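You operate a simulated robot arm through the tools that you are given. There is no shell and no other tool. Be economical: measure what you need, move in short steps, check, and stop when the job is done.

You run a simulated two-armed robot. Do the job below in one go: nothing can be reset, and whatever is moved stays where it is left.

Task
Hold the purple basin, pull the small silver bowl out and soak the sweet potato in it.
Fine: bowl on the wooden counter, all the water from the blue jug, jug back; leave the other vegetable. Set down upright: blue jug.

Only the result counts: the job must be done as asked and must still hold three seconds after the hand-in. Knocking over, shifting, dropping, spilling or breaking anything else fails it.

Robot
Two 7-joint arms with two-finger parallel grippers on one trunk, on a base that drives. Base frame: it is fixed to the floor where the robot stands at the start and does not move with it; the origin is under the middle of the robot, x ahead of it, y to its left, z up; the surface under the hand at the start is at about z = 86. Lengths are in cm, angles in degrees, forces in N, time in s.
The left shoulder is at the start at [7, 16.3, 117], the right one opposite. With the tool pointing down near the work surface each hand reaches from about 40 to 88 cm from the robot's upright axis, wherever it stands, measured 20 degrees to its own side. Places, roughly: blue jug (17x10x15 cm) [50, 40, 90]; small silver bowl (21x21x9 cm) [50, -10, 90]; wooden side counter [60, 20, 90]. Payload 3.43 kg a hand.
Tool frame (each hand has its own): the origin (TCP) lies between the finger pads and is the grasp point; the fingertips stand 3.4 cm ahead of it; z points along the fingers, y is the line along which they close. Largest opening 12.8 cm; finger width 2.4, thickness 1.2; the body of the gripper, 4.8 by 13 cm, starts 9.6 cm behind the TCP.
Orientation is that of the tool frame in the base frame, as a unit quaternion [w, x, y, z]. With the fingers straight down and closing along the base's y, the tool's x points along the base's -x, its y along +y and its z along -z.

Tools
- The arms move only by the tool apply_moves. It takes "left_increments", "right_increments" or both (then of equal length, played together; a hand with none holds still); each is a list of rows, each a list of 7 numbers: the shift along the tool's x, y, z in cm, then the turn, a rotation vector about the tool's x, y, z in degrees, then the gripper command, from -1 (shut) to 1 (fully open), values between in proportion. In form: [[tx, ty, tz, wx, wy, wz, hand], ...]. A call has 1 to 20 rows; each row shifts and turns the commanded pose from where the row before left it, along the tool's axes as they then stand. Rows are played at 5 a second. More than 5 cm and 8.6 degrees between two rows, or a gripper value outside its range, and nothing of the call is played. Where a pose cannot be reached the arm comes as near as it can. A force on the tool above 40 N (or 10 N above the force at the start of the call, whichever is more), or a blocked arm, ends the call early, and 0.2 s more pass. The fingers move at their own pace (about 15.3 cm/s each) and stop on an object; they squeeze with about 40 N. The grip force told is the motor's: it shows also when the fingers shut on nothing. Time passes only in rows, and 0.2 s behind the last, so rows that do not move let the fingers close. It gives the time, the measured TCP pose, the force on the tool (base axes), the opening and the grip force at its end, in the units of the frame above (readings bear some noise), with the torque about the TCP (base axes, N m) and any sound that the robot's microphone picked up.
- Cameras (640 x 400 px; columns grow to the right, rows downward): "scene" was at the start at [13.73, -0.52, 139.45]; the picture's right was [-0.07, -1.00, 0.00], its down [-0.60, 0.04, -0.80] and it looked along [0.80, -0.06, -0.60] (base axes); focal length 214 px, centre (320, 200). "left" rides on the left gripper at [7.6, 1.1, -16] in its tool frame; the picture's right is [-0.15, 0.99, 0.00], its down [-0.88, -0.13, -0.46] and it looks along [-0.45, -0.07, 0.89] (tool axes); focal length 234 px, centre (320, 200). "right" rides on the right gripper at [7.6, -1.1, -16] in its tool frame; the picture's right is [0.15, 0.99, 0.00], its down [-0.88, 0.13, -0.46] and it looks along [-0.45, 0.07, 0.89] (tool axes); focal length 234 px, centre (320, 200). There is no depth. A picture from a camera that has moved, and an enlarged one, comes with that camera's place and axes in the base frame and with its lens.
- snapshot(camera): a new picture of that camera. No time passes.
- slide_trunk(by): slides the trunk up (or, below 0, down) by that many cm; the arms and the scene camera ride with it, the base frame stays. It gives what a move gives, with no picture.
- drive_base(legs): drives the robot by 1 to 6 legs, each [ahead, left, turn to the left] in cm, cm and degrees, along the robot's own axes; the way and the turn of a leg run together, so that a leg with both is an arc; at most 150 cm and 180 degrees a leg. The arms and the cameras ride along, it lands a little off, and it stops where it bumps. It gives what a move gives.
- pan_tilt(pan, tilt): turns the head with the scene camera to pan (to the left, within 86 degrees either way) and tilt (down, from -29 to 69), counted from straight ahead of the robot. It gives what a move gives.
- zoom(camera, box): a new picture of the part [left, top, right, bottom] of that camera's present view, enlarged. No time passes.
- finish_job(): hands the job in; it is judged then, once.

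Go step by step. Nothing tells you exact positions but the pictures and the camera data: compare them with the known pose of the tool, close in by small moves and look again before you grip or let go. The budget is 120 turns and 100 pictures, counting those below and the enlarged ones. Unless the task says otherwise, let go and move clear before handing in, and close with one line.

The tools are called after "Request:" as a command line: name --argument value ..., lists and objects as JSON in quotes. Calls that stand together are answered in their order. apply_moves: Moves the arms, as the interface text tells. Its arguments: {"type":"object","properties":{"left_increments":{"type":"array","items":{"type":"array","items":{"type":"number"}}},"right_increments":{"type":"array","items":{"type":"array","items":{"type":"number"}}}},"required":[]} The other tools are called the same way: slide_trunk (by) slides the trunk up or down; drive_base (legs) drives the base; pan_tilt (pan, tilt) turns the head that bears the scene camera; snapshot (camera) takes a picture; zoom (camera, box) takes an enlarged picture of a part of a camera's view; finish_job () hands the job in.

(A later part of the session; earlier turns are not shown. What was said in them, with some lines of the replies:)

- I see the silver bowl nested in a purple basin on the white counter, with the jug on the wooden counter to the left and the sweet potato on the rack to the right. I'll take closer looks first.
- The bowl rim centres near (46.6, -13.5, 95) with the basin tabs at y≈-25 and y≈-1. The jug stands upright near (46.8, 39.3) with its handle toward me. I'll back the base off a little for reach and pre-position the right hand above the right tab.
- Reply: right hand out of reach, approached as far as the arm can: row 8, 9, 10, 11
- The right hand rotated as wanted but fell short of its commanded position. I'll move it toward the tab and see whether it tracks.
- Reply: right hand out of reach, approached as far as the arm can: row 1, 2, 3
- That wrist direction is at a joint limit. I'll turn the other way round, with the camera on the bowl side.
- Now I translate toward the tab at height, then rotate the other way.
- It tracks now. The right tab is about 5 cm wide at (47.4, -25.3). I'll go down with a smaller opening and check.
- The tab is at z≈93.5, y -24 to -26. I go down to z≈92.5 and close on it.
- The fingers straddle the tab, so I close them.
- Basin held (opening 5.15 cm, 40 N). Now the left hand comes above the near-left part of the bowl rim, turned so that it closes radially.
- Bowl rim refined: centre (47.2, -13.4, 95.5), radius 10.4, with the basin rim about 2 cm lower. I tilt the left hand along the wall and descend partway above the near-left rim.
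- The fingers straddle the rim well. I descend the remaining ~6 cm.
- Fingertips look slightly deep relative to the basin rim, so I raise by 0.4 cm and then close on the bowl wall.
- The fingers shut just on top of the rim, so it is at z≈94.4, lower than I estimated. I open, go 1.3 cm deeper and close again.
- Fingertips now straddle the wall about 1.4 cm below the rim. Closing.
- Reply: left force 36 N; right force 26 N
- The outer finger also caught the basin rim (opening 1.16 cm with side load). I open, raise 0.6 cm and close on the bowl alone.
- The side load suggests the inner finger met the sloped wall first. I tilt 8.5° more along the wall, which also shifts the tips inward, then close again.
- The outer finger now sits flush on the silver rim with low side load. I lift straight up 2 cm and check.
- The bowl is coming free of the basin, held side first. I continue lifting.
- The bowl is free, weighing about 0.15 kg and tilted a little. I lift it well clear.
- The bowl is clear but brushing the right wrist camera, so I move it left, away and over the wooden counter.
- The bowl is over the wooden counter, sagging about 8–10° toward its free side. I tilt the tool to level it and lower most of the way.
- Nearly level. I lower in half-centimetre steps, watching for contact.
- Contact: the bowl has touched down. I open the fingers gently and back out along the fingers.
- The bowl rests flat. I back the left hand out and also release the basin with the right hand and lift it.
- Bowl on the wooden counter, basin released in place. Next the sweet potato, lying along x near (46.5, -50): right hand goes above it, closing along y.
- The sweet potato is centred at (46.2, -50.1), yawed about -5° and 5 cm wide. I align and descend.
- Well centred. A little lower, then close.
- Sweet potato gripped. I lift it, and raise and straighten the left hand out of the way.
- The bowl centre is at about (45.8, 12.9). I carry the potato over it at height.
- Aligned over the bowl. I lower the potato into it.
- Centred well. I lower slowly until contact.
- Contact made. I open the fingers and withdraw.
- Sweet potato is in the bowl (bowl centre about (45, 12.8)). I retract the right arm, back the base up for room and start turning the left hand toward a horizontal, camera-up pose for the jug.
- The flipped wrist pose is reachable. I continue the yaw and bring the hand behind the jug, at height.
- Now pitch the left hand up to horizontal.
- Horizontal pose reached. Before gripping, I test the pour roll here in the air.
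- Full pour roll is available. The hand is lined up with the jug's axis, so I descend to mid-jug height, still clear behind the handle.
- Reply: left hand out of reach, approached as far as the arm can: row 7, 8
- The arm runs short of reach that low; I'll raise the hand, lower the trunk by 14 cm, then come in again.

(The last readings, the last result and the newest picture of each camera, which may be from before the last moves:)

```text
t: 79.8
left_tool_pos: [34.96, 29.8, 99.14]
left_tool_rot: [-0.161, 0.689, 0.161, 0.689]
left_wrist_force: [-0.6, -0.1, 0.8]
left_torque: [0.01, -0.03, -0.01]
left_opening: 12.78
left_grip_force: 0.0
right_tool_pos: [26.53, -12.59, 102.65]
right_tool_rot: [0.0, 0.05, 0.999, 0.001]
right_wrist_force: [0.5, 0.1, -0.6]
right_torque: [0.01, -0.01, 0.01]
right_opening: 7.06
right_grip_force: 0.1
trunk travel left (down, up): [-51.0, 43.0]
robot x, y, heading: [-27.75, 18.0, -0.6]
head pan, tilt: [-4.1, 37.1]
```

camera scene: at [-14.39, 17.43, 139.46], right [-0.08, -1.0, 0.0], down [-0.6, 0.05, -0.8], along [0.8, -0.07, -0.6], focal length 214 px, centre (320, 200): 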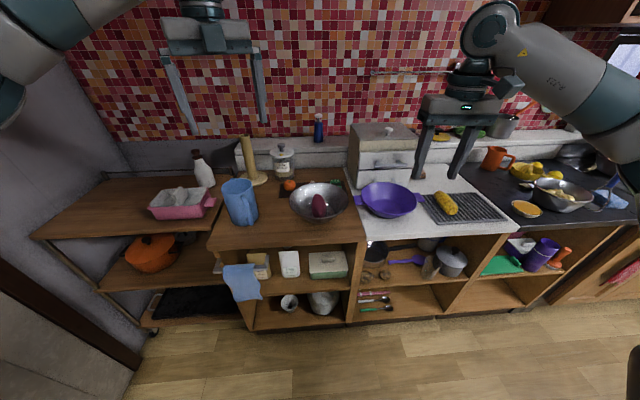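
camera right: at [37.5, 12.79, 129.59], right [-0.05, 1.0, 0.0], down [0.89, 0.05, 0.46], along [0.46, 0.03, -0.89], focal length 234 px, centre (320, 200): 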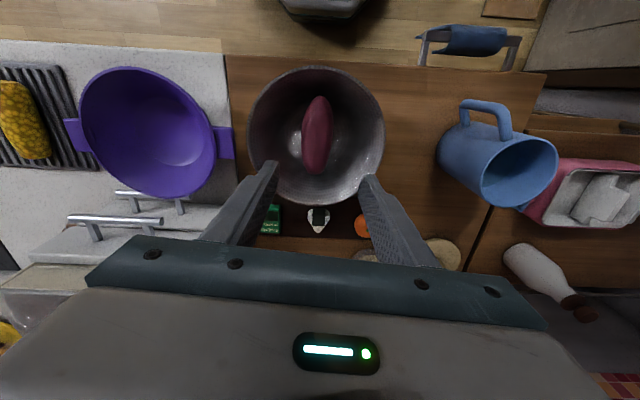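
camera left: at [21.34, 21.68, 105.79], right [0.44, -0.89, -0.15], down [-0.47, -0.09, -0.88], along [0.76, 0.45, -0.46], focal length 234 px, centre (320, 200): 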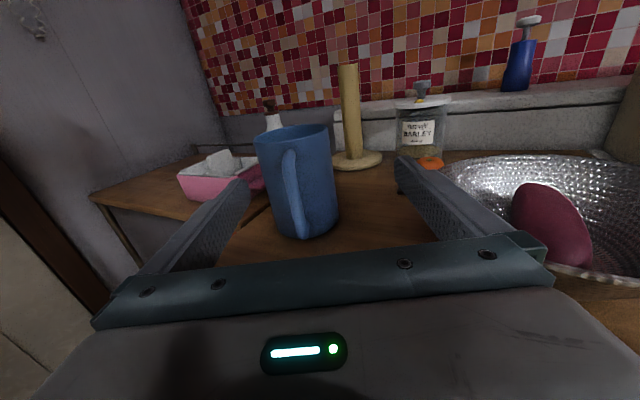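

Now shift left 3.2 cm to line up again and go down to z≈95.

Request:
apply_moves --left_increments '[[0, -1.6, -0.5, 0, 0, 0, 1], [0, -1.6, -0.5, 0, 0, 0, 1], [-2, 0, 0, 0, 0, 0, 1], [-2, 0, 0, 0, 0, 0, 1], [0, 0, 0, 0, 0, 0, 1]]'

Request:
snapshot --camera "left"

Request:
snapshot --camera "scene"

```text
t: 81.0
left_tool_pos: [32.43, 32.02, 94.91]
left_tool_rot: [-0.161, 0.688, 0.16, 0.689]
left_wrist_force: [-0.2, -0.3, 0.9]
left_torque: [0.01, 0.01, 0.01]
left_opening: 12.81
left_grip_force: 0.1
right_tool_pos: [26.54, -12.51, 102.59]
right_tool_rot: [0.0, 0.048, 0.999, 0.001]
right_wrist_force: [-0.4, 0.1, -0.4]
right_torque: [-0.02, 0.0, -0.03]
right_opening: 7.05
right_grip_force: 0.0
trunk travel left (down, up): [-51.0, 43.0]
robot x, y, heading: [-28.0, 18.02, -0.4]
head pan, tilt: [-4.1, 37.1]
```

```text
40 pictures are left
camera left: at [18.77, 24.0, 102.36], right [0.44, -0.89, -0.15], down [-0.47, -0.09, -0.88], along [0.77, 0.46, -0.45], focal length 234 px, centre (320, 200)
```

left: 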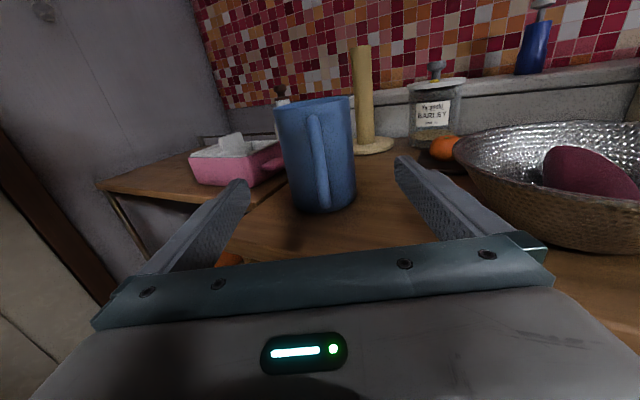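

```text
39 pictures are left
camera scene: at [-14.34, 17.29, 125.45], right [-0.08, -1.0, 0.0], down [-0.6, 0.05, -0.8], along [0.79, -0.07, -0.6], focal length 214 px, centre (320, 200)
```

scene: 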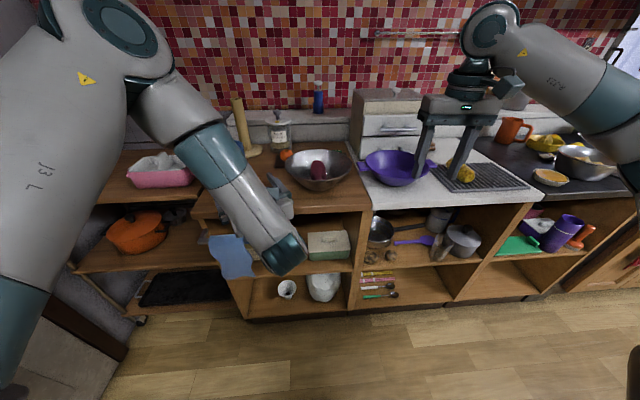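

Alignment is good. I advance 11 cm so the fingers straddle the handle and body, then check.

Request:
apply_moves --left_increments '[[0, -0.35, 3, 0, 0, 0, 1], [0, 0, 3, 0, 0, 0, 1], [0, 0, 3, 0, 0, 0, 1], [0, 0, 2, 0, 0, 0, 1], [0, 0, 0, 0, 0, 0, 1]]'

Request:
snapshot --camera "left"

```text
t: 82.2
left_tool_pos: [42.45, 37.33, 95.1]
left_tool_rot: [-0.162, 0.688, 0.162, 0.688]
left_wrist_force: [0.2, 0.0, 0.3]
left_torque: [0.02, -0.04, -0.01]
left_opening: 12.76
left_grip_force: 0.1
right_tool_pos: [26.42, -12.65, 102.56]
right_tool_rot: [0.0, 0.049, 0.999, 0.001]
right_wrist_force: [0.2, 0.0, -0.1]
right_torque: [0.01, 0.0, 0.0]
right_opening: 7.04
right_grip_force: 0.0
trunk travel left (down, up): [-51.0, 43.0]
robot x, y, heading: [-27.61, 17.87, -0.7]
head pan, tilt: [-4.1, 37.1]
```

```text
38 pictures are left
camera left: at [28.7, 29.16, 102.51], right [0.44, -0.89, -0.15], down [-0.47, -0.09, -0.88], along [0.77, 0.46, -0.45], focal length 234 px, centre (320, 200)
```

left: 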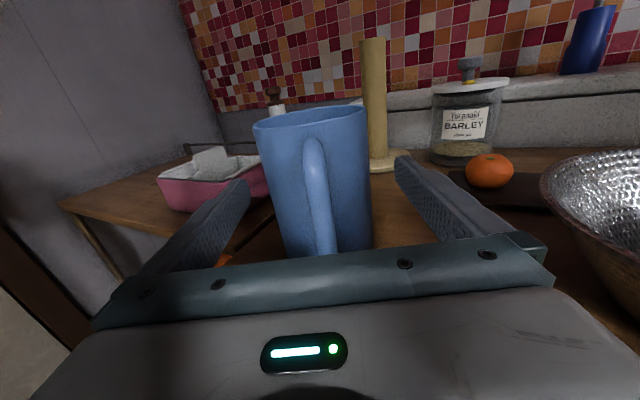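

Centred. Advance the last 3.7 cm, then close on the body.

Request:
apply_moves --left_increments '[[0, 0, 1.5, 0, 0, 0, 1], [0, 0, 1.2, 0, 0, 0, 1], [0, 0, 1, 0, 0, 0, 1], [0, 0, 0, 0, 0, 0, 0.8], [0, 0, 0, 0, 0, 0, 0.6], [0, 0, 0, 0, 0, 0, 0.4], [0, 0, 0, 0, 0, 0, 0.2], [0, 0, 0, 0, 0, 0, 0.2]]'

Request:
snapshot --camera "left"

```text
t: 84.0
left_tool_pos: [45.75, 39.08, 95.02]
left_tool_rot: [-0.162, 0.688, 0.162, 0.688]
left_wrist_force: [1.2, 1.0, 0.9]
left_torque: [0.08, -0.05, 0.01]
left_opening: 9.93
left_grip_force: 39.4
right_tool_pos: [26.55, -12.59, 102.59]
right_tool_rot: [0.0, 0.05, 0.999, 0.001]
right_wrist_force: [0.2, -0.2, -0.8]
right_torque: [-0.03, 0.03, -0.03]
right_opening: 7.06
right_grip_force: 0.0
trunk travel left (down, up): [-51.0, 43.0]
robot x, y, heading: [-27.85, 18.01, -0.4]
head pan, tilt: [-4.1, 37.1]
```

```text
37 pictures are left
camera left: at [32.06, 31.0, 102.47], right [0.44, -0.89, -0.15], down [-0.47, -0.09, -0.88], along [0.77, 0.46, -0.45], focal length 234 px, centre (320, 200)
```

left: 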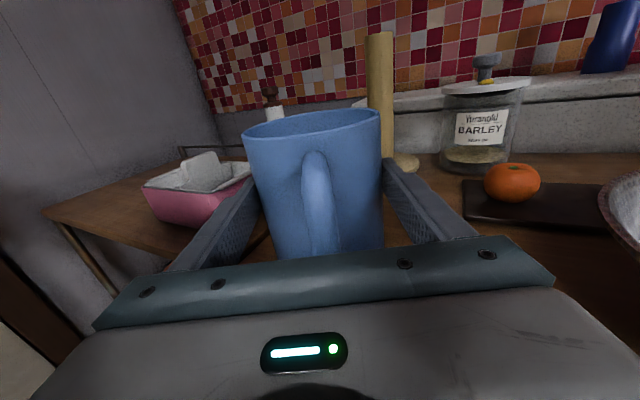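

Jug gripped by the body (9.93 cm) at TCP (45.75, 39.08, 95.0), which I will use for returning it. A gentle lift next.

Request:
apply_moves --left_increments '[[0.3, 0, 0, 0, 0, 0, 0], [0.6, 0, 0, 0, 0, 0, 0], [1, 0, 0, 0, 0, 0, 0], [1, 0, 0, 0, 0, 0, 0], [0.5, 0, 0, 0, 0, 0, 0], [0, 0, 0, 0, 0, 0, 0]]'

Request:
snapshot --camera "left"

```text
t: 85.3
left_tool_pos: [45.77, 39.22, 98.48]
left_tool_rot: [-0.161, 0.689, 0.161, 0.688]
left_wrist_force: [0.5, 0.6, -7.1]
left_torque: [-0.07, 0.02, 0.0]
left_opening: 9.9
left_grip_force: 40.3
right_tool_pos: [26.49, -12.64, 102.55]
right_tool_rot: [-0.001, 0.049, 0.999, 0.001]
right_wrist_force: [-0.3, -0.5, -0.4]
right_torque: [0.02, 0.04, 0.02]
right_opening: 7.06
right_grip_force: 0.0
trunk travel left (down, up): [-51.0, 43.0]
robot x, y, heading: [-28.05, 17.56, -0.8]
head pan, tilt: [-4.1, 37.1]
```

```text
36 pictures are left
camera left: at [32.02, 31.04, 105.99], right [0.44, -0.89, -0.15], down [-0.47, -0.09, -0.88], along [0.77, 0.46, -0.45], focal length 234 px, centre (320, 200)
```

left: 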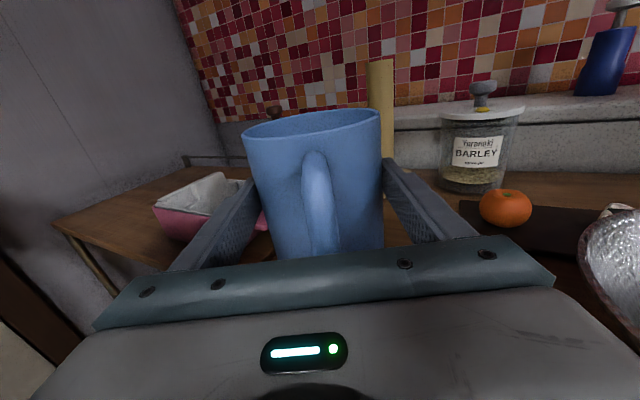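

The jug weighs about 0.7 kg and hangs upright. I raise it to clear the bowl rim and carry it slowly over.

Request:
apply_moves --left_increments '[[1, 0, 0, 0, 0, 0, 0], [1.5, 0, 0, 0, 0, 0, 0], [2, 0, 0, 0, 0, 0, 0], [2, 0, 0, 0, 0, 0, 0], [1.5, 0, 0, 0, 0, 0, 0], [1, 0, 0, 0, 0, 0, 0], [0, 0.7, -0.6, 0, 0, 0, 0], [0, 1.2, -1.05, 0, 0, 0, 0], [0, 1.6, -1.35, 0, 0, 0, 0], [0, 1.6, -1.35, 0, 0, 0, 0], [0, 1.6, -1.35, 0, 0, 0, 0], [0, 1.6, -1.35, 0, 0, 0, 0], [0, 1.6, -1.35, 0, 0, 0, 0], [0, 1.6, -1.35, 0, 0, 0, 0], [0, 1.6, -1.35, 0, 0, 0, 0], [0, 1.2, -1.05, 0, 0, 0, 0], [0, 0.7, -0.6, 0, 0, 0, 0], [0, 0.5, -0.4, 0, 0, 0, 0], [0, 0, 0, 0, 0, 0, 0]]'

Request:
snapshot --camera "scene"

Request:
snapshot --camera "left"

```text
t: 89.3
left_tool_pos: [40.9, 19.49, 107.49]
left_tool_rot: [-0.162, 0.689, 0.162, 0.688]
left_wrist_force: [0.6, 0.2, -7.3]
left_torque: [-0.02, 0.04, 0.01]
left_opening: 9.95
left_grip_force: 39.8
right_tool_pos: [26.63, -12.49, 102.47]
right_tool_rot: [-0.001, 0.049, 0.999, 0.001]
right_wrist_force: [0.0, 0.5, 0.5]
right_torque: [0.0, 0.01, 0.02]
right_opening: 7.04
right_grip_force: 0.1
trunk travel left (down, up): [-51.0, 43.0]
robot x, y, heading: [-28.33, 17.92, -0.7]
head pan, tilt: [-4.1, 37.1]
```

```text
35 pictures are left
camera scene: at [-14.25, 17.29, 125.44], right [-0.08, -1.0, 0.0], down [-0.6, 0.05, -0.8], along [0.79, -0.07, -0.6], focal length 214 px, centre (320, 200)
```

scene: 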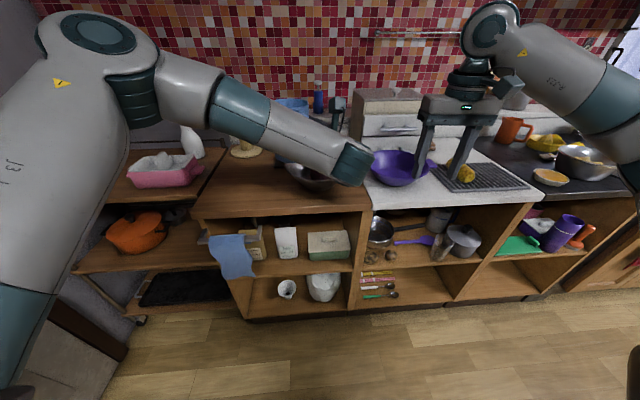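

```text
34 pictures are left
camera left: at [27.17, 11.39, 115.02], right [0.44, -0.89, -0.15], down [-0.47, -0.09, -0.88], along [0.77, 0.46, -0.45], focal length 234 px, centre (320, 200)
```

left: 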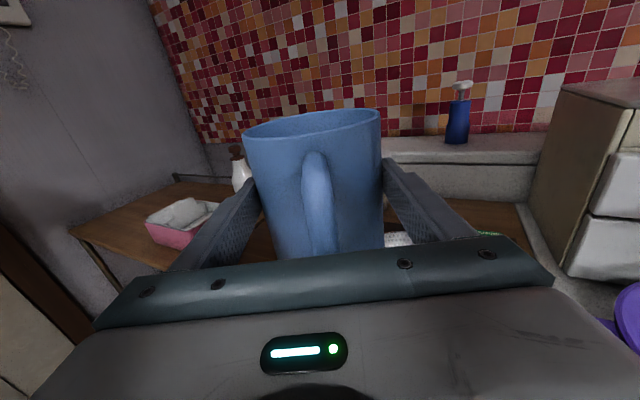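

I want a view of the pour; I move the right hand (above the basin, high) so its camera sees the bowl.

Request:
apply_moves --right_increments '[[0, 0, -3, 0, 0, 0, 0], [0, 0, -3, 0, 0, 0, 0], [-4, 0.4, 0, 0, 0, 0, 0], [-4, 0.4, 0, 0, 0, 0, 0], [-4, 0.4, 0, 0, 0, 0, 0], [-4, 0.4, 0, 0, 0, 0, 0], [-4, 0.4, 0, 0, 0, 0, 0], [-3, 0.4, 0, 0, 0, 0, 0], [0, 0, 0, 0, 0, 0, 0]]'

Request:
snapshot --camera "right"

```text
t: 91.3
left_tool_pos: [40.85, 19.23, 107.61]
left_tool_rot: [-0.162, 0.689, 0.161, 0.688]
left_wrist_force: [-1.1, -1.2, -6.1]
left_torque: [-0.01, 0.03, 0.0]
left_opening: 9.92
left_grip_force: 40.0
right_tool_pos: [49.41, -12.71, 108.4]
right_tool_rot: [-0.001, 0.05, 0.999, 0.002]
right_wrist_force: [-0.2, 0.2, 0.0]
right_torque: [0.07, -0.04, 0.02]
right_opening: 6.4
right_grip_force: 0.0
right hand out of reach, approached as far as the arm can: row 8
trunk travel left (down, up): [-51.0, 43.0]
robot x, y, heading: [-27.97, 17.75, -0.7]
head pan, tilt: [-4.1, 37.1]
```

```text
33 pictures are left
camera right: at [41.6, -13.11, 124.54], right [-0.05, 1.0, 0.0], down [0.89, 0.04, 0.46], along [0.46, 0.02, -0.89], focal length 234 px, centre (320, 200)
```

right: 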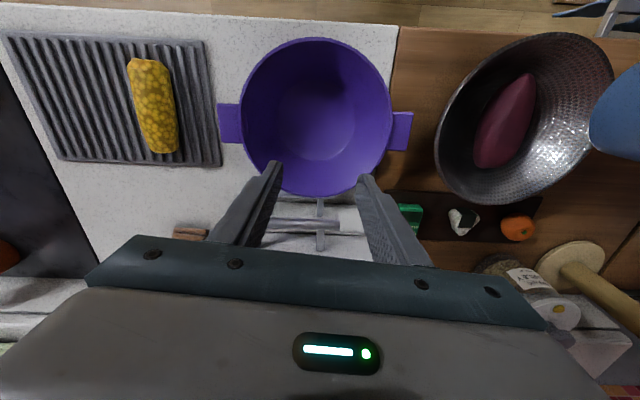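

Great view: bowl and potato with the jug edge at right. I begin rolling the jug slowly to the right.

Request:
apply_moves --left_increments '[[0, 0, 0, 0, 0, 3, 0], [0, 0, 0, 0, 0, 4, 0], [0, 0, 0, 0, 0, 4, 0], [0, 0, 0, 0, 0, 4, 0], [0, 0, 0, 0, 0, 4, 0], [0, 0, 0, 0, 0, 4, 0], [0, 0, 0, 0, 0, 4, 0], [0, 0, 0, 0, 0, 4, 0], [0, 0, 0, 0, 0, 4, 0], [0, 0, 0, 0, 0, 0, 0]]'

Request:
snapshot --camera "right"

```text
t: 93.5
left_tool_pos: [40.85, 19.43, 107.51]
left_tool_rot: [-0.362, 0.705, -0.054, 0.607]
left_wrist_force: [-0.1, -0.2, -6.4]
left_torque: [-0.08, 0.0, 0.01]
left_opening: 9.92
left_grip_force: 39.9
right_tool_pos: [49.35, -12.51, 108.38]
right_tool_rot: [-0.001, 0.049, 0.999, 0.0]
right_wrist_force: [-0.4, 1.0, -0.3]
right_torque: [0.01, 0.03, -0.04]
right_opening: 6.38
right_grip_force: 0.0
trunk travel left (down, up): [-51.0, 43.0]
robot x, y, heading: [-27.62, 17.99, -0.7]
head pan, tilt: [-4.1, 37.1]
```

```text
32 pictures are left
camera right: at [41.68, -12.86, 124.55], right [-0.05, 1.0, 0.0], down [0.89, 0.04, 0.46], along [0.45, 0.02, -0.89], focal length 234 px, centre (320, 200)
```

right: 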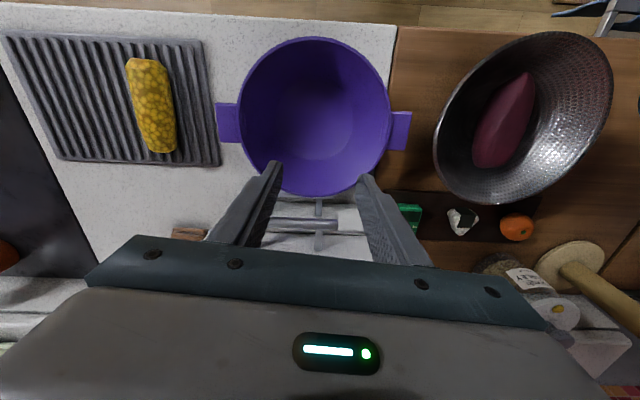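

Lip is just outside this view but geometrically above the bowl. I continue the roll.

Request:
apply_moves --left_increments '[[0, 0, 0, 0, 0, 3, 0], [0, 0, 0, 0, 0, 3, 0], [0, 0, 0, 0, 0, 3, 0], [0, 0, 0, 0, 0, 3, 0], [0, 0, 0, 0, 0, 3, 0], [0, 0, 0, 0, 0, 0, 0]]'

Request:
snapshot --camera "right"

Request:
snapshot --camera "left"

```text
t: 95.0
left_tool_pos: [40.88, 19.3, 107.53]
left_tool_rot: [-0.438, 0.692, -0.145, 0.555]
left_wrist_force: [0.3, 0.7, -5.6]
left_torque: [-0.16, -0.03, 0.04]
left_opening: 9.93
left_grip_force: 40.2
right_tool_pos: [49.45, -12.52, 108.71]
right_tool_rot: [-0.001, 0.05, 0.999, 0.001]
right_wrist_force: [0.5, 0.7, 0.5]
right_torque: [-0.01, 0.04, 0.0]
right_opening: 6.39
right_grip_force: 0.1
trunk travel left (down, up): [-51.0, 43.0]
robot x, y, heading: [-27.98, 17.96, -0.6]
head pan, tilt: [-4.1, 37.1]
```

```text
31 pictures are left
camera right: at [41.68, -12.86, 124.55], right [-0.05, 1.0, 0.0], down [0.89, 0.04, 0.46], along [0.45, 0.02, -0.89], focal length 234 px, centre (320, 200)
```

right: 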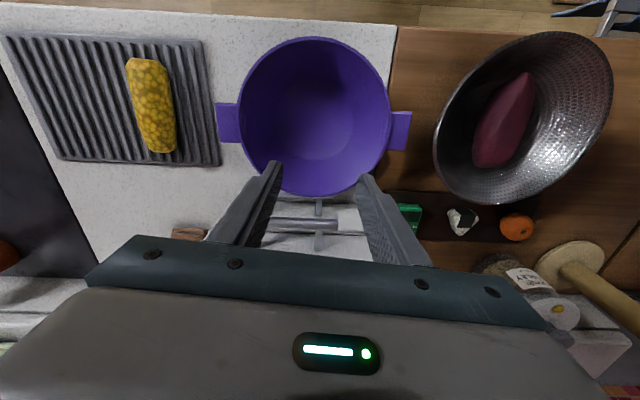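

```text
30 pictures are left
camera left: at [29.6, 6.45, 111.38], right [0.23, -0.47, -0.85], down [-0.75, 0.48, -0.46], along [0.62, 0.74, -0.24], focal length 234 px, centre (320, 200)
```

left: 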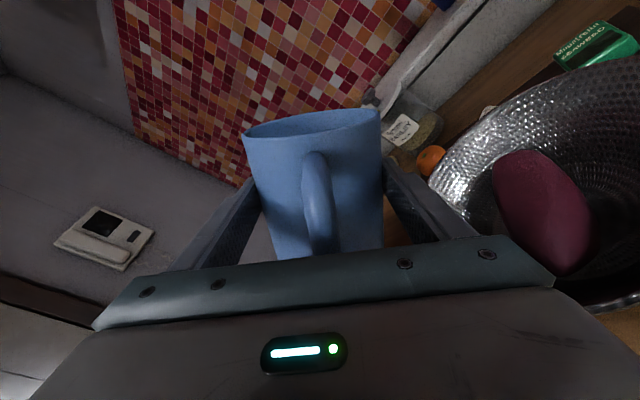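

No flow yet at 50°; the lip is well over the bowl. Continuing slowly.

Request:
apply_moves --left_increments '[[0, 0, 0, 0, 0, 2.5, 0], [0, 0, 0, 0, 0, 2.5, 0], [0, 0, 0, 0, 0, 2.5, 0], [0, 0, 0, 0, 0, 2.5, 0], [0, 0, 0, 0, 0, 2.5, 0], [0, 0, 0, 0, 0, 2.5, 0], [0, 0, 0, 0, 0, 0, 0]]'

Request:
snapshot --camera "left"

Request:
snapshot --camera "right"

```text
t: 96.5
left_tool_pos: [40.99, 19.49, 107.6]
left_tool_rot: [-0.506, 0.668, -0.234, 0.493]
left_wrist_force: [-0.6, 0.1, -4.2]
left_torque: [-0.13, -0.03, 0.02]
left_opening: 9.93
left_grip_force: 39.8
right_tool_pos: [49.42, -12.47, 108.55]
right_tool_rot: [0.0, 0.049, 0.999, 0.0]
right_wrist_force: [0.6, 0.3, -1.4]
right_torque: [0.0, -0.03, 0.01]
right_opening: 6.42
right_grip_force: 0.1
trunk travel left (down, up): [-51.0, 43.0]
robot x, y, heading: [-28.06, 18.29, -0.7]
head pan, tilt: [-4.1, 37.1]
```

```text
29 pictures are left
camera left: at [29.92, 5.68, 109.63], right [0.13, -0.26, -0.96], down [-0.79, 0.56, -0.25], along [0.6, 0.79, -0.13], focal length 234 px, centre (320, 200)
```

left: 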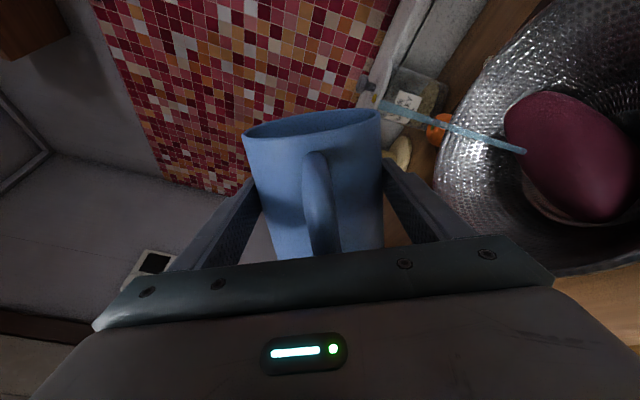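

```text
28 pictures are left
camera right: at [41.66, -12.86, 124.57], right [-0.05, 1.0, 0.0], down [0.89, 0.04, 0.46], along [0.45, 0.02, -0.89], focal length 234 px, centre (320, 200)
```

right: 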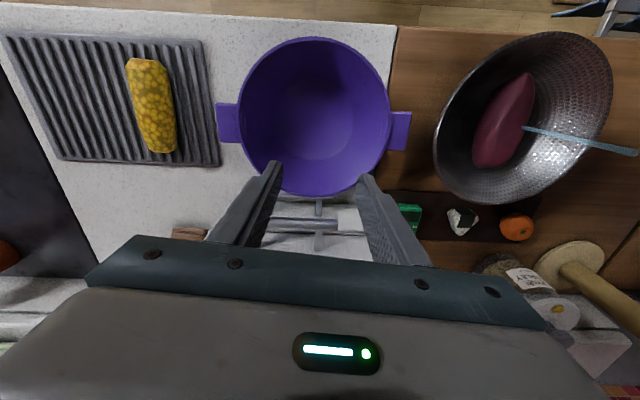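

Water is streaming into the middle of the bowl. I keep rolling slowly.

Request:
apply_moves --left_increments '[[0, 0, 0, 0, 0, 0, 0], [0, 0, 0, 0, 0, 0, 0], [0, 0, 0, 0, 0, 2, 0], [0, 0, 0, 0, 0, 2, 0], [0, 0, 0, 0, 0, 2, 0], [0, 0, 0, 0, 0, 2, 0], [0, 0, 0, 0, 0, 2, 0], [0, 0, 0, 0, 0, 2, 0], [0, 0, 0, 0, 0, 2, 0], [0, 0, 0, 0, 0, 2, 0], [0, 0, 0, 0, 0, 2, 0], [0, 0, 0, 0, 0, 2, 0], [0, 0, 0, 0, 0, 0, 0]]'

Request:
snapshot --camera "right"

```text
t: 99.3
left_tool_pos: [40.85, 19.37, 107.5]
left_tool_rot: [-0.584, 0.617, -0.347, 0.397]
left_wrist_force: [-0.2, 0.2, -1.9]
left_torque: [-0.04, -0.02, 0.0]
left_opening: 9.91
left_grip_force: 39.7
right_tool_pos: [49.33, -12.45, 108.58]
right_tool_rot: [0.0, 0.05, 0.999, 0.001]
right_wrist_force: [-0.3, -0.1, 0.6]
right_torque: [0.01, 0.01, 0.02]
right_opening: 6.41
right_grip_force: 0.1
trunk travel left (down, up): [-51.0, 43.0]
robot x, y, heading: [-28.12, 17.79, -0.6]
head pan, tilt: [-4.1, 37.1]
```

```text
27 pictures are left
camera right: at [41.63, -12.86, 124.58], right [-0.05, 1.0, 0.0], down [0.89, 0.04, 0.46], along [0.46, 0.02, -0.89], focal length 234 px, centre (320, 200)
```

right: 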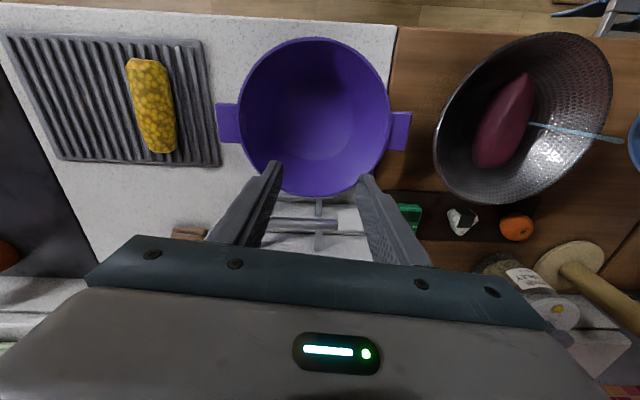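

Still flowing, little is left. I continue the roll, shifting slightly right to keep the lip over the middle.

Request:
apply_moves --left_increments '[[0.5, 0, 0, 0, 0, 2.5, 0], [0.5, 0, 0, 0, 0, 2.5, 0], [0.5, 0, 0, 0, 0, 2.5, 0], [0.5, 0, 0, 0, 0, 2.5, 0], [0, 0, 0, 0, 0, 2.5, 0], [0, 0, 0, 0, 0, 2.5, 0], [0, 0, 0, 0, 0, 2.5, 0], [0, 0, 0, 0, 0, 2.5, 0], [0, 0, 0, 0, 0, 2.5, 0], [0, 0, 0, 0, 0, 2.5, 0], [0, 0, 0, 0, 0, 2.5, 0], [0, 0, 0, 0, 0, 2.5, 0], [0, 0, 0, 0, 0, 0, 0], [0, 0, 0, 0, 0, 0, 0], [0, 0, 0, 0, 0, 0, 0]]'

Request:
snapshot --camera "right"

Request:
snapshot --camera "left"

```text
t: 102.5
left_tool_pos: [41.67, 17.52, 107.57]
left_tool_rot: [0.668, -0.506, 0.494, -0.234]
left_wrist_force: [0.8, -0.3, -1.7]
left_torque: [-0.02, -0.04, 0.01]
left_opening: 9.91
left_grip_force: 40.1
right_tool_pos: [49.36, -12.48, 108.69]
right_tool_rot: [0.0, 0.05, 0.999, 0.001]
right_wrist_force: [0.1, -0.2, 0.5]
right_torque: [0.01, -0.03, 0.04]
right_opening: 6.37
right_grip_force: 0.0
trunk travel left (down, up): [-51.0, 43.0]
robot x, y, heading: [-28.12, 17.78, -0.4]
head pan, tilt: [-4.1, 37.1]
```

```text
26 pictures are left
camera right: at [41.62, -12.87, 124.59], right [-0.05, 1.0, 0.0], down [0.89, 0.04, 0.46], along [0.46, 0.02, -0.89], focal length 234 px, centre (320, 200)
```

right: 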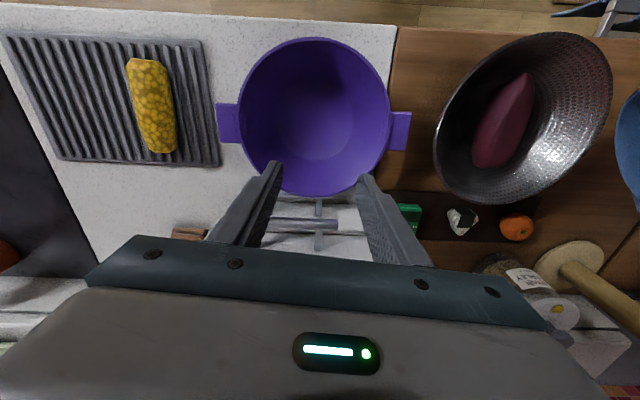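

```text
25 pictures are left
camera left: at [30.34, 4.81, 103.27], right [-0.25, 0.49, -0.83], down [-0.74, 0.46, 0.49], along [0.63, 0.74, 0.25], focal length 234 px, centre (320, 200)
```

left: 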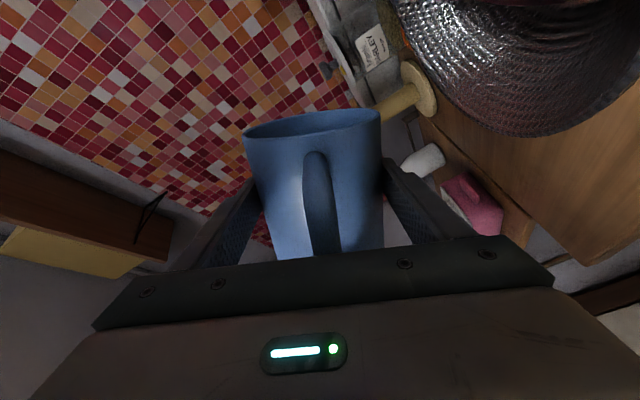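

The stream has stopped. I roll 15° more and hold for a moment so that the last drops come out.

Request:
apply_moves --left_increments '[[0, 0, 0, 0, 0, 3, 0], [0, 0, 0, 0, 0, 3, 0], [0, 0, 0, 0, 0, 3, 0], [0, 0, 0, 0, 0, 3, 0], [0, 0, 0, 0, 0, 3, 0], [0, 0, 0, 0, 0, 0, 0], [0, 0, 0, 0, 0, 0, 0], [0, 0, 0, 0, 0, 0, 0], [0, 0, 0, 0, 0, 0, 0], [0, 0, 0, 0, 0, 0, 0], [0, 0, 0, 0, 0, 0, 0], [0, 0, 0, 0, 0, 0, 0]]'

Request:
zoom --camera "right" --box '[420, 20, 640, 220]'

```text
t: 105.2
left_tool_pos: [41.76, 17.58, 107.5]
left_tool_rot: [0.692, -0.438, 0.555, -0.143]
left_wrist_force: [-1.0, 0.3, -1.4]
left_torque: [-0.06, -0.02, 0.05]
left_opening: 9.9
left_grip_force: 40.6
right_tool_pos: [49.33, -12.42, 108.56]
right_tool_rot: [0.0, 0.05, 0.999, 0.001]
right_wrist_force: [1.1, -0.1, 0.1]
right_torque: [0.0, 0.01, -0.03]
right_opening: 6.42
right_grip_force: 0.1
trunk travel left (down, up): [-51.0, 43.0]
robot x, y, heading: [-28.09, 17.71, -0.5]
head pan, tilt: [-4.1, 37.1]
```

```text
2.00 times, centred on (530, 120) of right
camera zoom: at [41.62, -12.87, 124.59], right [-0.05, 1.0, 0.0], down [0.89, 0.04, 0.46], along [0.46, 0.02, -0.89], focal length 468 px, centre (-100, 360)
```

zoom: 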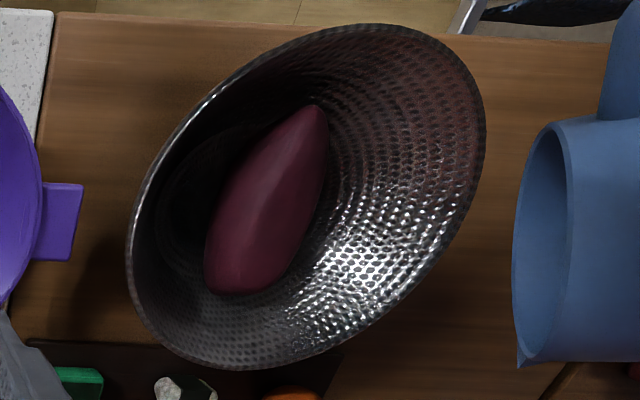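

The jug is empty (about 1.5 N) and nothing shows spilled. I roll it back upright.

Request:
apply_moves --left_increments '[[0, 0, 0, 0, 0, -5, 0], [0, 0, 0, 0, 0, -7, 0], [0, 0, 0, 0, 0, -8, 0], [0, 0, 0, 0, 0, -8, 0], [0, 0, 0, 0, 0, -8, 0], [0, 0, 0, 0, 0, -8, 0], [0, 0, 0, 0, 0, -8, 0], [0, 0, 0, 0, 0, -8, 0], [0, 0, 0, 0, 0, -8, 0], [0, 0, 0, 0, 0, -8, 0], [0, 0, 0, 0, 0, -8, 0], [0, 0, 0, 0, 0, -8, 0], [0, 0, 0, 0, 0, -8, 0], [0, 0, 0, 0, 0, -8, 0], [0, 0, 0, 0, 0, -8, 0], [0, 0, 0, 0, 0, -7, 0], [0, 0, 0, 0, 0, -7, 0], [0, 0, 0, 0, 0, 0, 0]]'

Request:
zoom --camera "right" --box '[420, 20, 640, 220]'

```text
t: 109.0
left_tool_pos: [41.71, 17.78, 107.52]
left_tool_rot: [-0.16, 0.689, 0.161, 0.688]
left_wrist_force: [0.3, -0.7, -1.8]
left_torque: [0.04, 0.02, 0.0]
left_opening: 9.88
left_grip_force: 39.8
right_tool_pos: [49.31, -12.58, 108.56]
right_tool_rot: [0.0, 0.051, 0.999, 0.001]
right_wrist_force: [0.7, -0.8, 0.4]
right_torque: [0.02, 0.0, 0.02]
right_opening: 6.39
right_grip_force: 0.1
trunk travel left (down, up): [-51.0, 43.0]
robot x, y, heading: [-27.94, 17.98, -0.6]
head pan, tilt: [-4.1, 37.1]
```

```text
2.00 times, centred on (530, 120) of right
camera zoom: at [41.62, -12.87, 124.59], right [-0.05, 1.0, 0.0], down [0.89, 0.04, 0.46], along [0.46, 0.02, -0.89], focal length 468 px, centre (-100, 360)
```

zoom: 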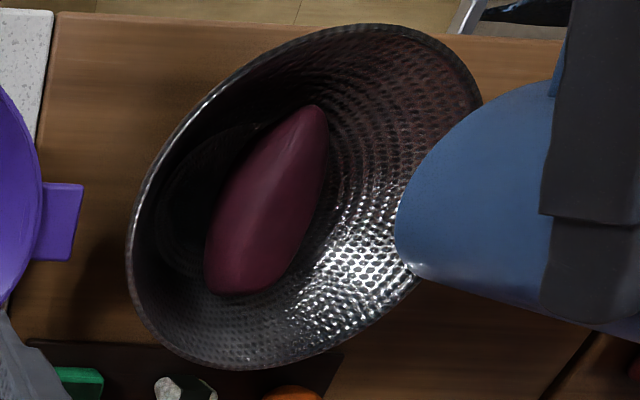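

Now carry the jug back above its original spot.

Request:
apply_moves --left_increments '[[0, -1, 0.75, 0, 0, 0, 0], [0, -1.8, 1.37, 0, 0, 0, 0], [0, -1.8, 1.37, 0, 0, 0, 0], [0, -1.8, 1.37, 0, 0, 0, 0], [0, -1.8, 1.37, 0, 0, 0, 0], [0, -1.8, 1.37, 0, 0, 0, 0], [0, -1.8, 1.37, 0, 0, 0, 0], [0, -1.8, 1.37, 0, 0, 0, 0], [0, -1.8, 1.37, 0, 0, 0, 0], [0, -1.8, 1.37, 0, 0, 0, 0], [-2, 0, 0, 0, 0, 0, 0], [-3, 0, 0, 0, 0, 0, 0], [-3, 0, 0, 0, 0, 0, 0], [-2, 0, 0, 0, 0, 0, 0], [0, 0, 0, 0, 0, 0, 0]]'

Request:
snapshot --camera "left"

```text
t: 112.2
left_tool_pos: [46.13, 38.9, 97.55]
left_tool_rot: [-0.161, 0.689, 0.162, 0.688]
left_wrist_force: [0.3, -0.6, -0.7]
left_torque: [0.02, 0.01, 0.03]
left_opening: 9.9
left_grip_force: 39.8
right_tool_pos: [49.3, -12.45, 108.57]
right_tool_rot: [0.0, 0.05, 0.999, 0.001]
right_wrist_force: [-0.2, 0.1, 0.2]
right_torque: [0.01, -0.01, 0.01]
right_opening: 6.42
right_grip_force: 0.1
trunk travel left (down, up): [-51.0, 43.0]
robot x, y, heading: [-27.73, 17.96, -0.6]
head pan, tilt: [-4.1, 37.1]
```

```text
22 pictures are left
camera left: at [32.25, 30.68, 105.11], right [0.44, -0.89, -0.15], down [-0.47, -0.09, -0.88], along [0.77, 0.46, -0.45], focal length 234 px, centre (320, 200)
```

left: 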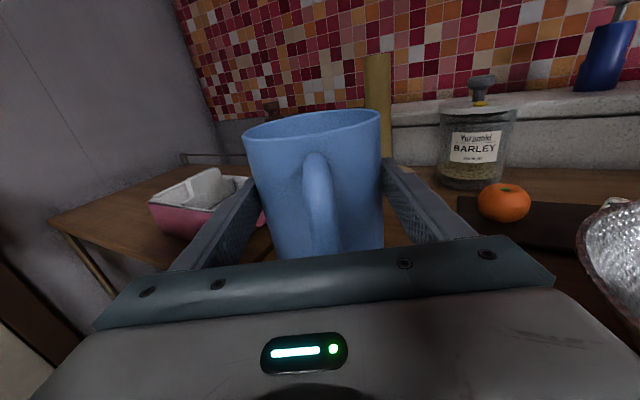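

Lower gently to the counter.

Request:
apply_moves --left_increments '[[-0.7, -0.15, -0.15, 0, 0, 0, 0], [-0.7, -0.15, -0.1, 0, 0, 0, 0], [-0.5, 0, 0, 0, 0, 0, 0], [-0.3, 0, 0, 0, 0, 0, 0], [-0.2, 0, 0, 0, 0, 0, 0], [0, 0, 0, 0, 0, 0, 0]]'

```text
t: 113.5
left_tool_pos: [45.52, 39.1, 95.05]
left_tool_rot: [-0.162, 0.689, 0.162, 0.688]
left_wrist_force: [-0.5, -0.8, -1.2]
left_torque: [-0.04, 0.02, 0.01]
left_opening: 9.89
left_grip_force: 39.7
right_tool_pos: [49.39, -12.51, 108.48]
right_tool_rot: [0.0, 0.05, 0.999, 0.001]
right_wrist_force: [0.6, -0.4, 0.6]
right_torque: [0.0, -0.01, -0.04]
right_opening: 6.4
right_grip_force: 0.1
trunk travel left (down, up): [-51.0, 43.0]
robot x, y, heading: [-28.11, 18.07, -0.6]
head pan, tilt: [-4.1, 37.1]
```

Still carrying some weight; I lower a touch more until contact.

Request:
apply_moves --left_increments '[[-0.15, 0, 0, 0, 0, 0, 0], [-0.15, 0, 0, 0, 0, 0, 0], [0, 0, 0, 0, 0, 0, 0]]'

```text
t: 114.3
left_tool_pos: [45.35, 39.03, 95.15]
left_tool_rot: [-0.161, 0.687, 0.162, 0.69]
left_wrist_force: [4.0, 2.7, 14.7]
left_torque: [0.36, 0.08, -0.1]
left_opening: 9.92
left_grip_force: 39.6
right_tool_pos: [49.18, -12.56, 108.79]
right_tool_rot: [0.0, 0.05, 0.999, 0.002]
right_wrist_force: [0.2, -0.1, 0.7]
right_torque: [0.01, 0.0, 0.01]
right_opening: 6.4
right_grip_force: 0.0
trunk travel left (down, up): [-51.0, 43.0]
robot x, y, heading: [-28.06, 17.8, -0.4]
head pan, tilt: [-4.1, 37.1]
```

Contact made. I relieve the load, open and back straight out.

Request:
apply_moves --left_increments '[[0.15, 0, 0, 0, 0, 0, 0], [0, 0, 0, 0, 0, 0, 0.6], [0, 0, 0, 0, 0, 0, 0.8], [0, 0, 0, 0, 0, 0, 1], [0, 0, 0, 0, 0, 0, 1]]'

Request:
snapshot --camera "left"

```text
t: 115.5
left_tool_pos: [45.43, 38.95, 94.93]
left_tool_rot: [-0.161, 0.688, 0.161, 0.689]
left_wrist_force: [0.0, 0.0, -0.4]
left_torque: [-0.01, -0.06, -0.02]
left_opening: 12.79
left_grip_force: 0.1
right_tool_pos: [49.33, -12.53, 108.6]
right_tool_rot: [0.0, 0.05, 0.999, 0.0]
right_wrist_force: [0.2, -0.2, -0.5]
right_torque: [0.02, 0.04, -0.01]
right_opening: 6.43
right_grip_force: 0.1
trunk travel left (down, up): [-51.0, 43.0]
robot x, y, heading: [-28.28, 17.99, -0.5]
head pan, tilt: [-4.1, 37.1]
```

```text
21 pictures are left
camera left: at [31.7, 30.89, 102.46], right [0.44, -0.89, -0.15], down [-0.47, -0.09, -0.88], along [0.77, 0.46, -0.45], focal length 234 px, centre (320, 200)
```

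left: 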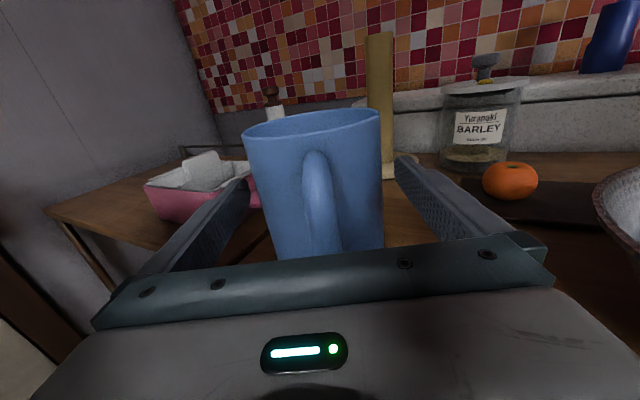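

Fingers are clear on both sides. Backing straight out.

Request:
apply_moves --left_increments '[[0, 0, -1, 0, 0, 0, 1], [0, 0, -2, 0, 0, 0, 1], [0, 0, -3, 0, 0, 0, 1], [0, 0, -3, 0, 0, 0, 1], [0, 0, -3, 0, 0, 0, 1], [0, 0, -3, 0, 0, 0, 1], [0, 0, 0, 0, 0, 0, 1]]'

Request:
snapshot --camera "left"

```text
t: 117.2
left_tool_pos: [32.17, 32.29, 94.91]
left_tool_rot: [-0.161, 0.689, 0.161, 0.688]
left_wrist_force: [0.9, 0.4, 0.2]
left_torque: [0.02, -0.05, 0.01]
left_opening: 12.8
left_grip_force: 0.0
right_tool_pos: [49.46, -12.35, 108.64]
right_tool_rot: [0.0, 0.049, 0.999, 0.0]
right_wrist_force: [-1.4, 0.6, 0.0]
right_torque: [-0.03, 0.03, 0.03]
right_opening: 6.39
right_grip_force: 0.2
trunk travel left (down, up): [-51.0, 43.0]
robot x, y, heading: [-28.28, 18.16, -0.7]
head pan, tilt: [-4.1, 37.1]
```

```text
20 pictures are left
camera left: at [18.42, 24.14, 102.38], right [0.44, -0.89, -0.15], down [-0.47, -0.09, -0.88], along [0.77, 0.46, -0.45], focal length 234 px, centre (320, 200)
```

left: 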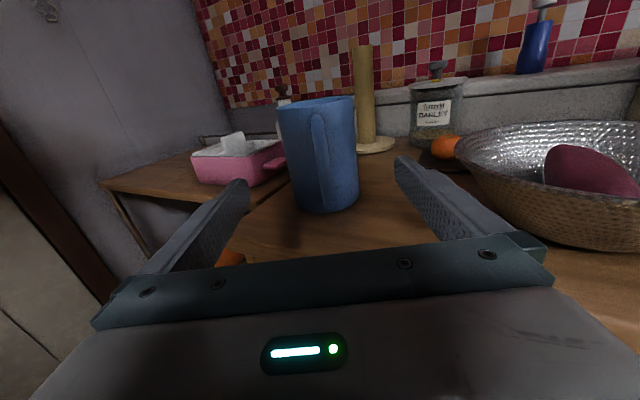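

The jug stands upright where it was. I withdraw both hands and take a final look.

Request:
apply_moves --left_increments '[[2, 0, -2, 0, 0, 0, 1], [3, 0, -1, 0, 0, 0, 1], [3, 0, 0, 0, 0, 0, 1], [3, 0, 0, 0, 0, 0, 1], [3, 0, 0, 0, 0, 0, 1]]' --right_increments '[[0, 0, -2, 0, 0, 0, 0], [0, 0, -2, 0, 0, 0, 0], [3, 0, 0, 0, 0, 0, 0], [3, 0, 0, 0, 0, 0, 0], [3, 0, 0, 0, 0, 0, 0]]'

Request:
drive_base --legs '[[-20, 0, 0]]'

Request:
slide_trunk --by 14

Request:
snapshot --camera "scene"

Request:
snapshot --camera "right"

```text
t: 118.3
left_tool_pos: [29.39, 30.87, 109.27]
left_tool_rot: [-0.162, 0.688, 0.161, 0.689]
left_wrist_force: [-0.1, 0.6, 0.1]
left_torque: [-0.02, 0.01, -0.01]
left_opening: 12.81
left_grip_force: 0.0
right_tool_pos: [39.4, -11.45, 110.74]
right_tool_rot: [0.001, 0.049, 0.999, 0.0]
right_wrist_force: [-0.4, 0.3, 0.0]
right_torque: [-0.03, -0.05, -0.01]
right_opening: 6.38
right_grip_force: 0.1
right hand out of reach, approached as far as the arm can: row 1, 2
trunk travel left (down, up): [-51.0, 43.0]
robot x, y, heading: [-28.03, 18.0, -0.4]
head pan, tilt: [-4.1, 37.1]
```

```text
t: 120.0
left_tool_pos: [9.48, 31.35, 109.08]
left_tool_rot: [-0.164, 0.688, 0.164, 0.688]
left_wrist_force: [0.2, 0.6, 0.1]
left_torque: [0.0, -0.02, 0.01]
left_opening: 12.79
left_grip_force: 0.1
right_tool_pos: [19.57, -10.85, 110.83]
right_tool_rot: [-0.001, 0.047, 0.999, 0.0]
right_wrist_force: [0.5, -0.7, -0.6]
right_torque: [0.0, -0.02, -0.02]
right_opening: 6.41
right_grip_force: 0.0
trunk travel left (down, up): [-51.0, 43.0]
robot x, y, heading: [-48.39, 18.01, -0.4]
head pan, tilt: [-4.1, 37.1]
```

```text
t: 121.6
left_tool_pos: [9.43, 31.39, 123.03]
left_tool_rot: [-0.164, 0.688, 0.164, 0.688]
left_wrist_force: [0.2, 1.5, -0.2]
left_torque: [-0.02, 0.01, 0.0]
left_opening: 12.79
left_grip_force: 0.0
right_tool_pos: [19.74, -11.06, 124.74]
right_tool_rot: [0.0, 0.047, 0.999, 0.0]
right_wrist_force: [-0.6, -0.3, -0.5]
right_torque: [-0.02, 0.0, -0.03]
right_opening: 6.38
right_grip_force: 0.0
trunk travel left (down, up): [-65.0, 29.0]
robot x, y, heading: [-48.39, 17.86, -0.5]
head pan, tilt: [-4.1, 37.1]
```

```text
19 pictures are left
camera scene: at [-34.32, 17.51, 139.44], right [-0.08, -1.0, 0.0], down [-0.6, 0.05, -0.8], along [0.79, -0.06, -0.6], focal length 214 px, centre (320, 200)
```

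scene: 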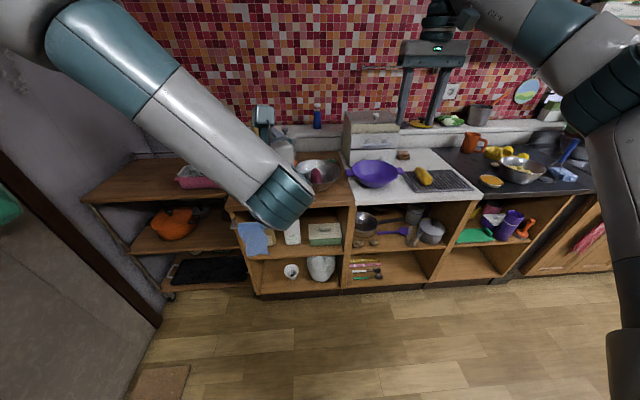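

```text
18 pictures are left
camera right: at [11.99, -11.35, 140.76], right [-0.05, 1.0, 0.0], down [0.89, 0.05, 0.46], along [0.45, 0.03, -0.89], focal length 234 px, centre (320, 200)
```

right: 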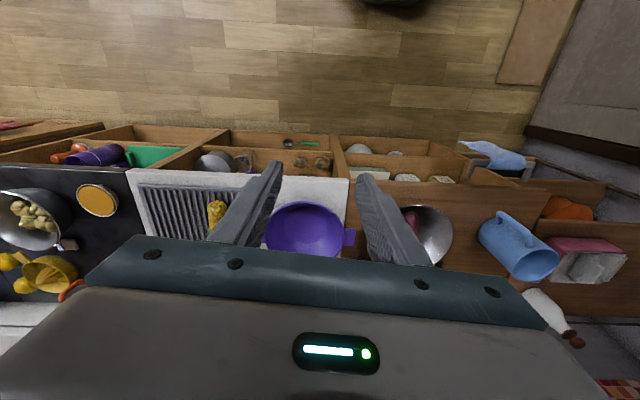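

Request:
zoom --camera "scene" --box '[280, 145, 420, 225]'

Request:
zoom --camera "right" --box '[360, 180, 600, 300]'

```text
4.57 times, centred on (350, 185) of scene
camera zoom: at [-34.32, 17.51, 139.44], right [-0.08, -1.0, 0.0], down [-0.6, 0.05, -0.8], along [0.79, -0.06, -0.6], focal length 980 px, centre (183, 269)
```

zoom: 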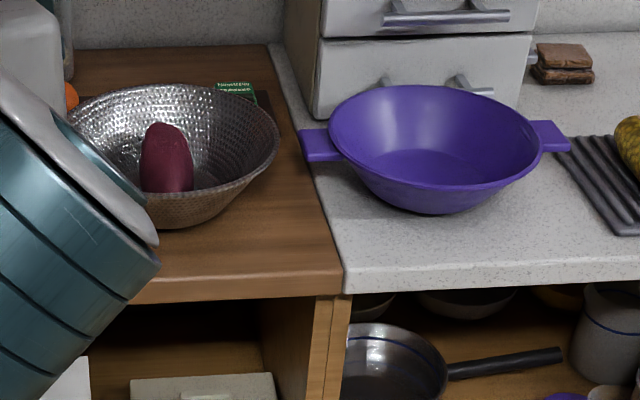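

```text
2.67 times, centred on (480, 240) of right
camera zoom: at [11.99, -11.35, 140.76], right [-0.05, 1.0, 0.0], down [0.89, 0.05, 0.46], along [0.45, 0.03, -0.89], focal length 624 px, centre (-107, 93)
```

zoom: 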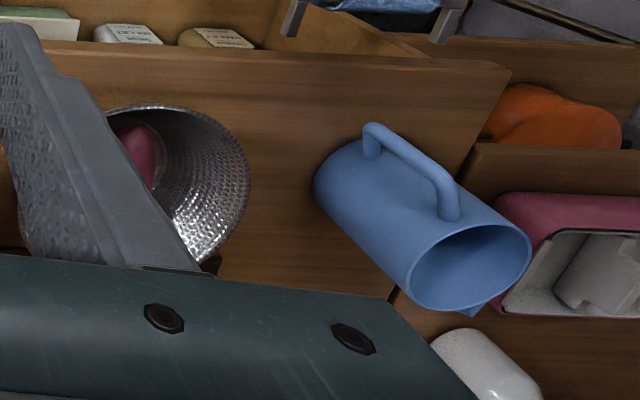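

The bowl with the sweet potato sits on the wooden counter. The empty jug stands upright in its place, and the basin, the corn and everything else are undisturbed, so I hand in.

Request:
finish_job

```text
The job is handed in.
```

The job is done and handed in: the silver bowl is on the wooden counter with the sweet potato in it, and all the water from the blue jug is poured over it. The jug weighed about 1.5 N when I rolled it back, down from about 7 N. It stands upright back in its place, and the corn and basin were left where they were. I saw no spill, though the clear water can't be seen in the bowl in the pictures.
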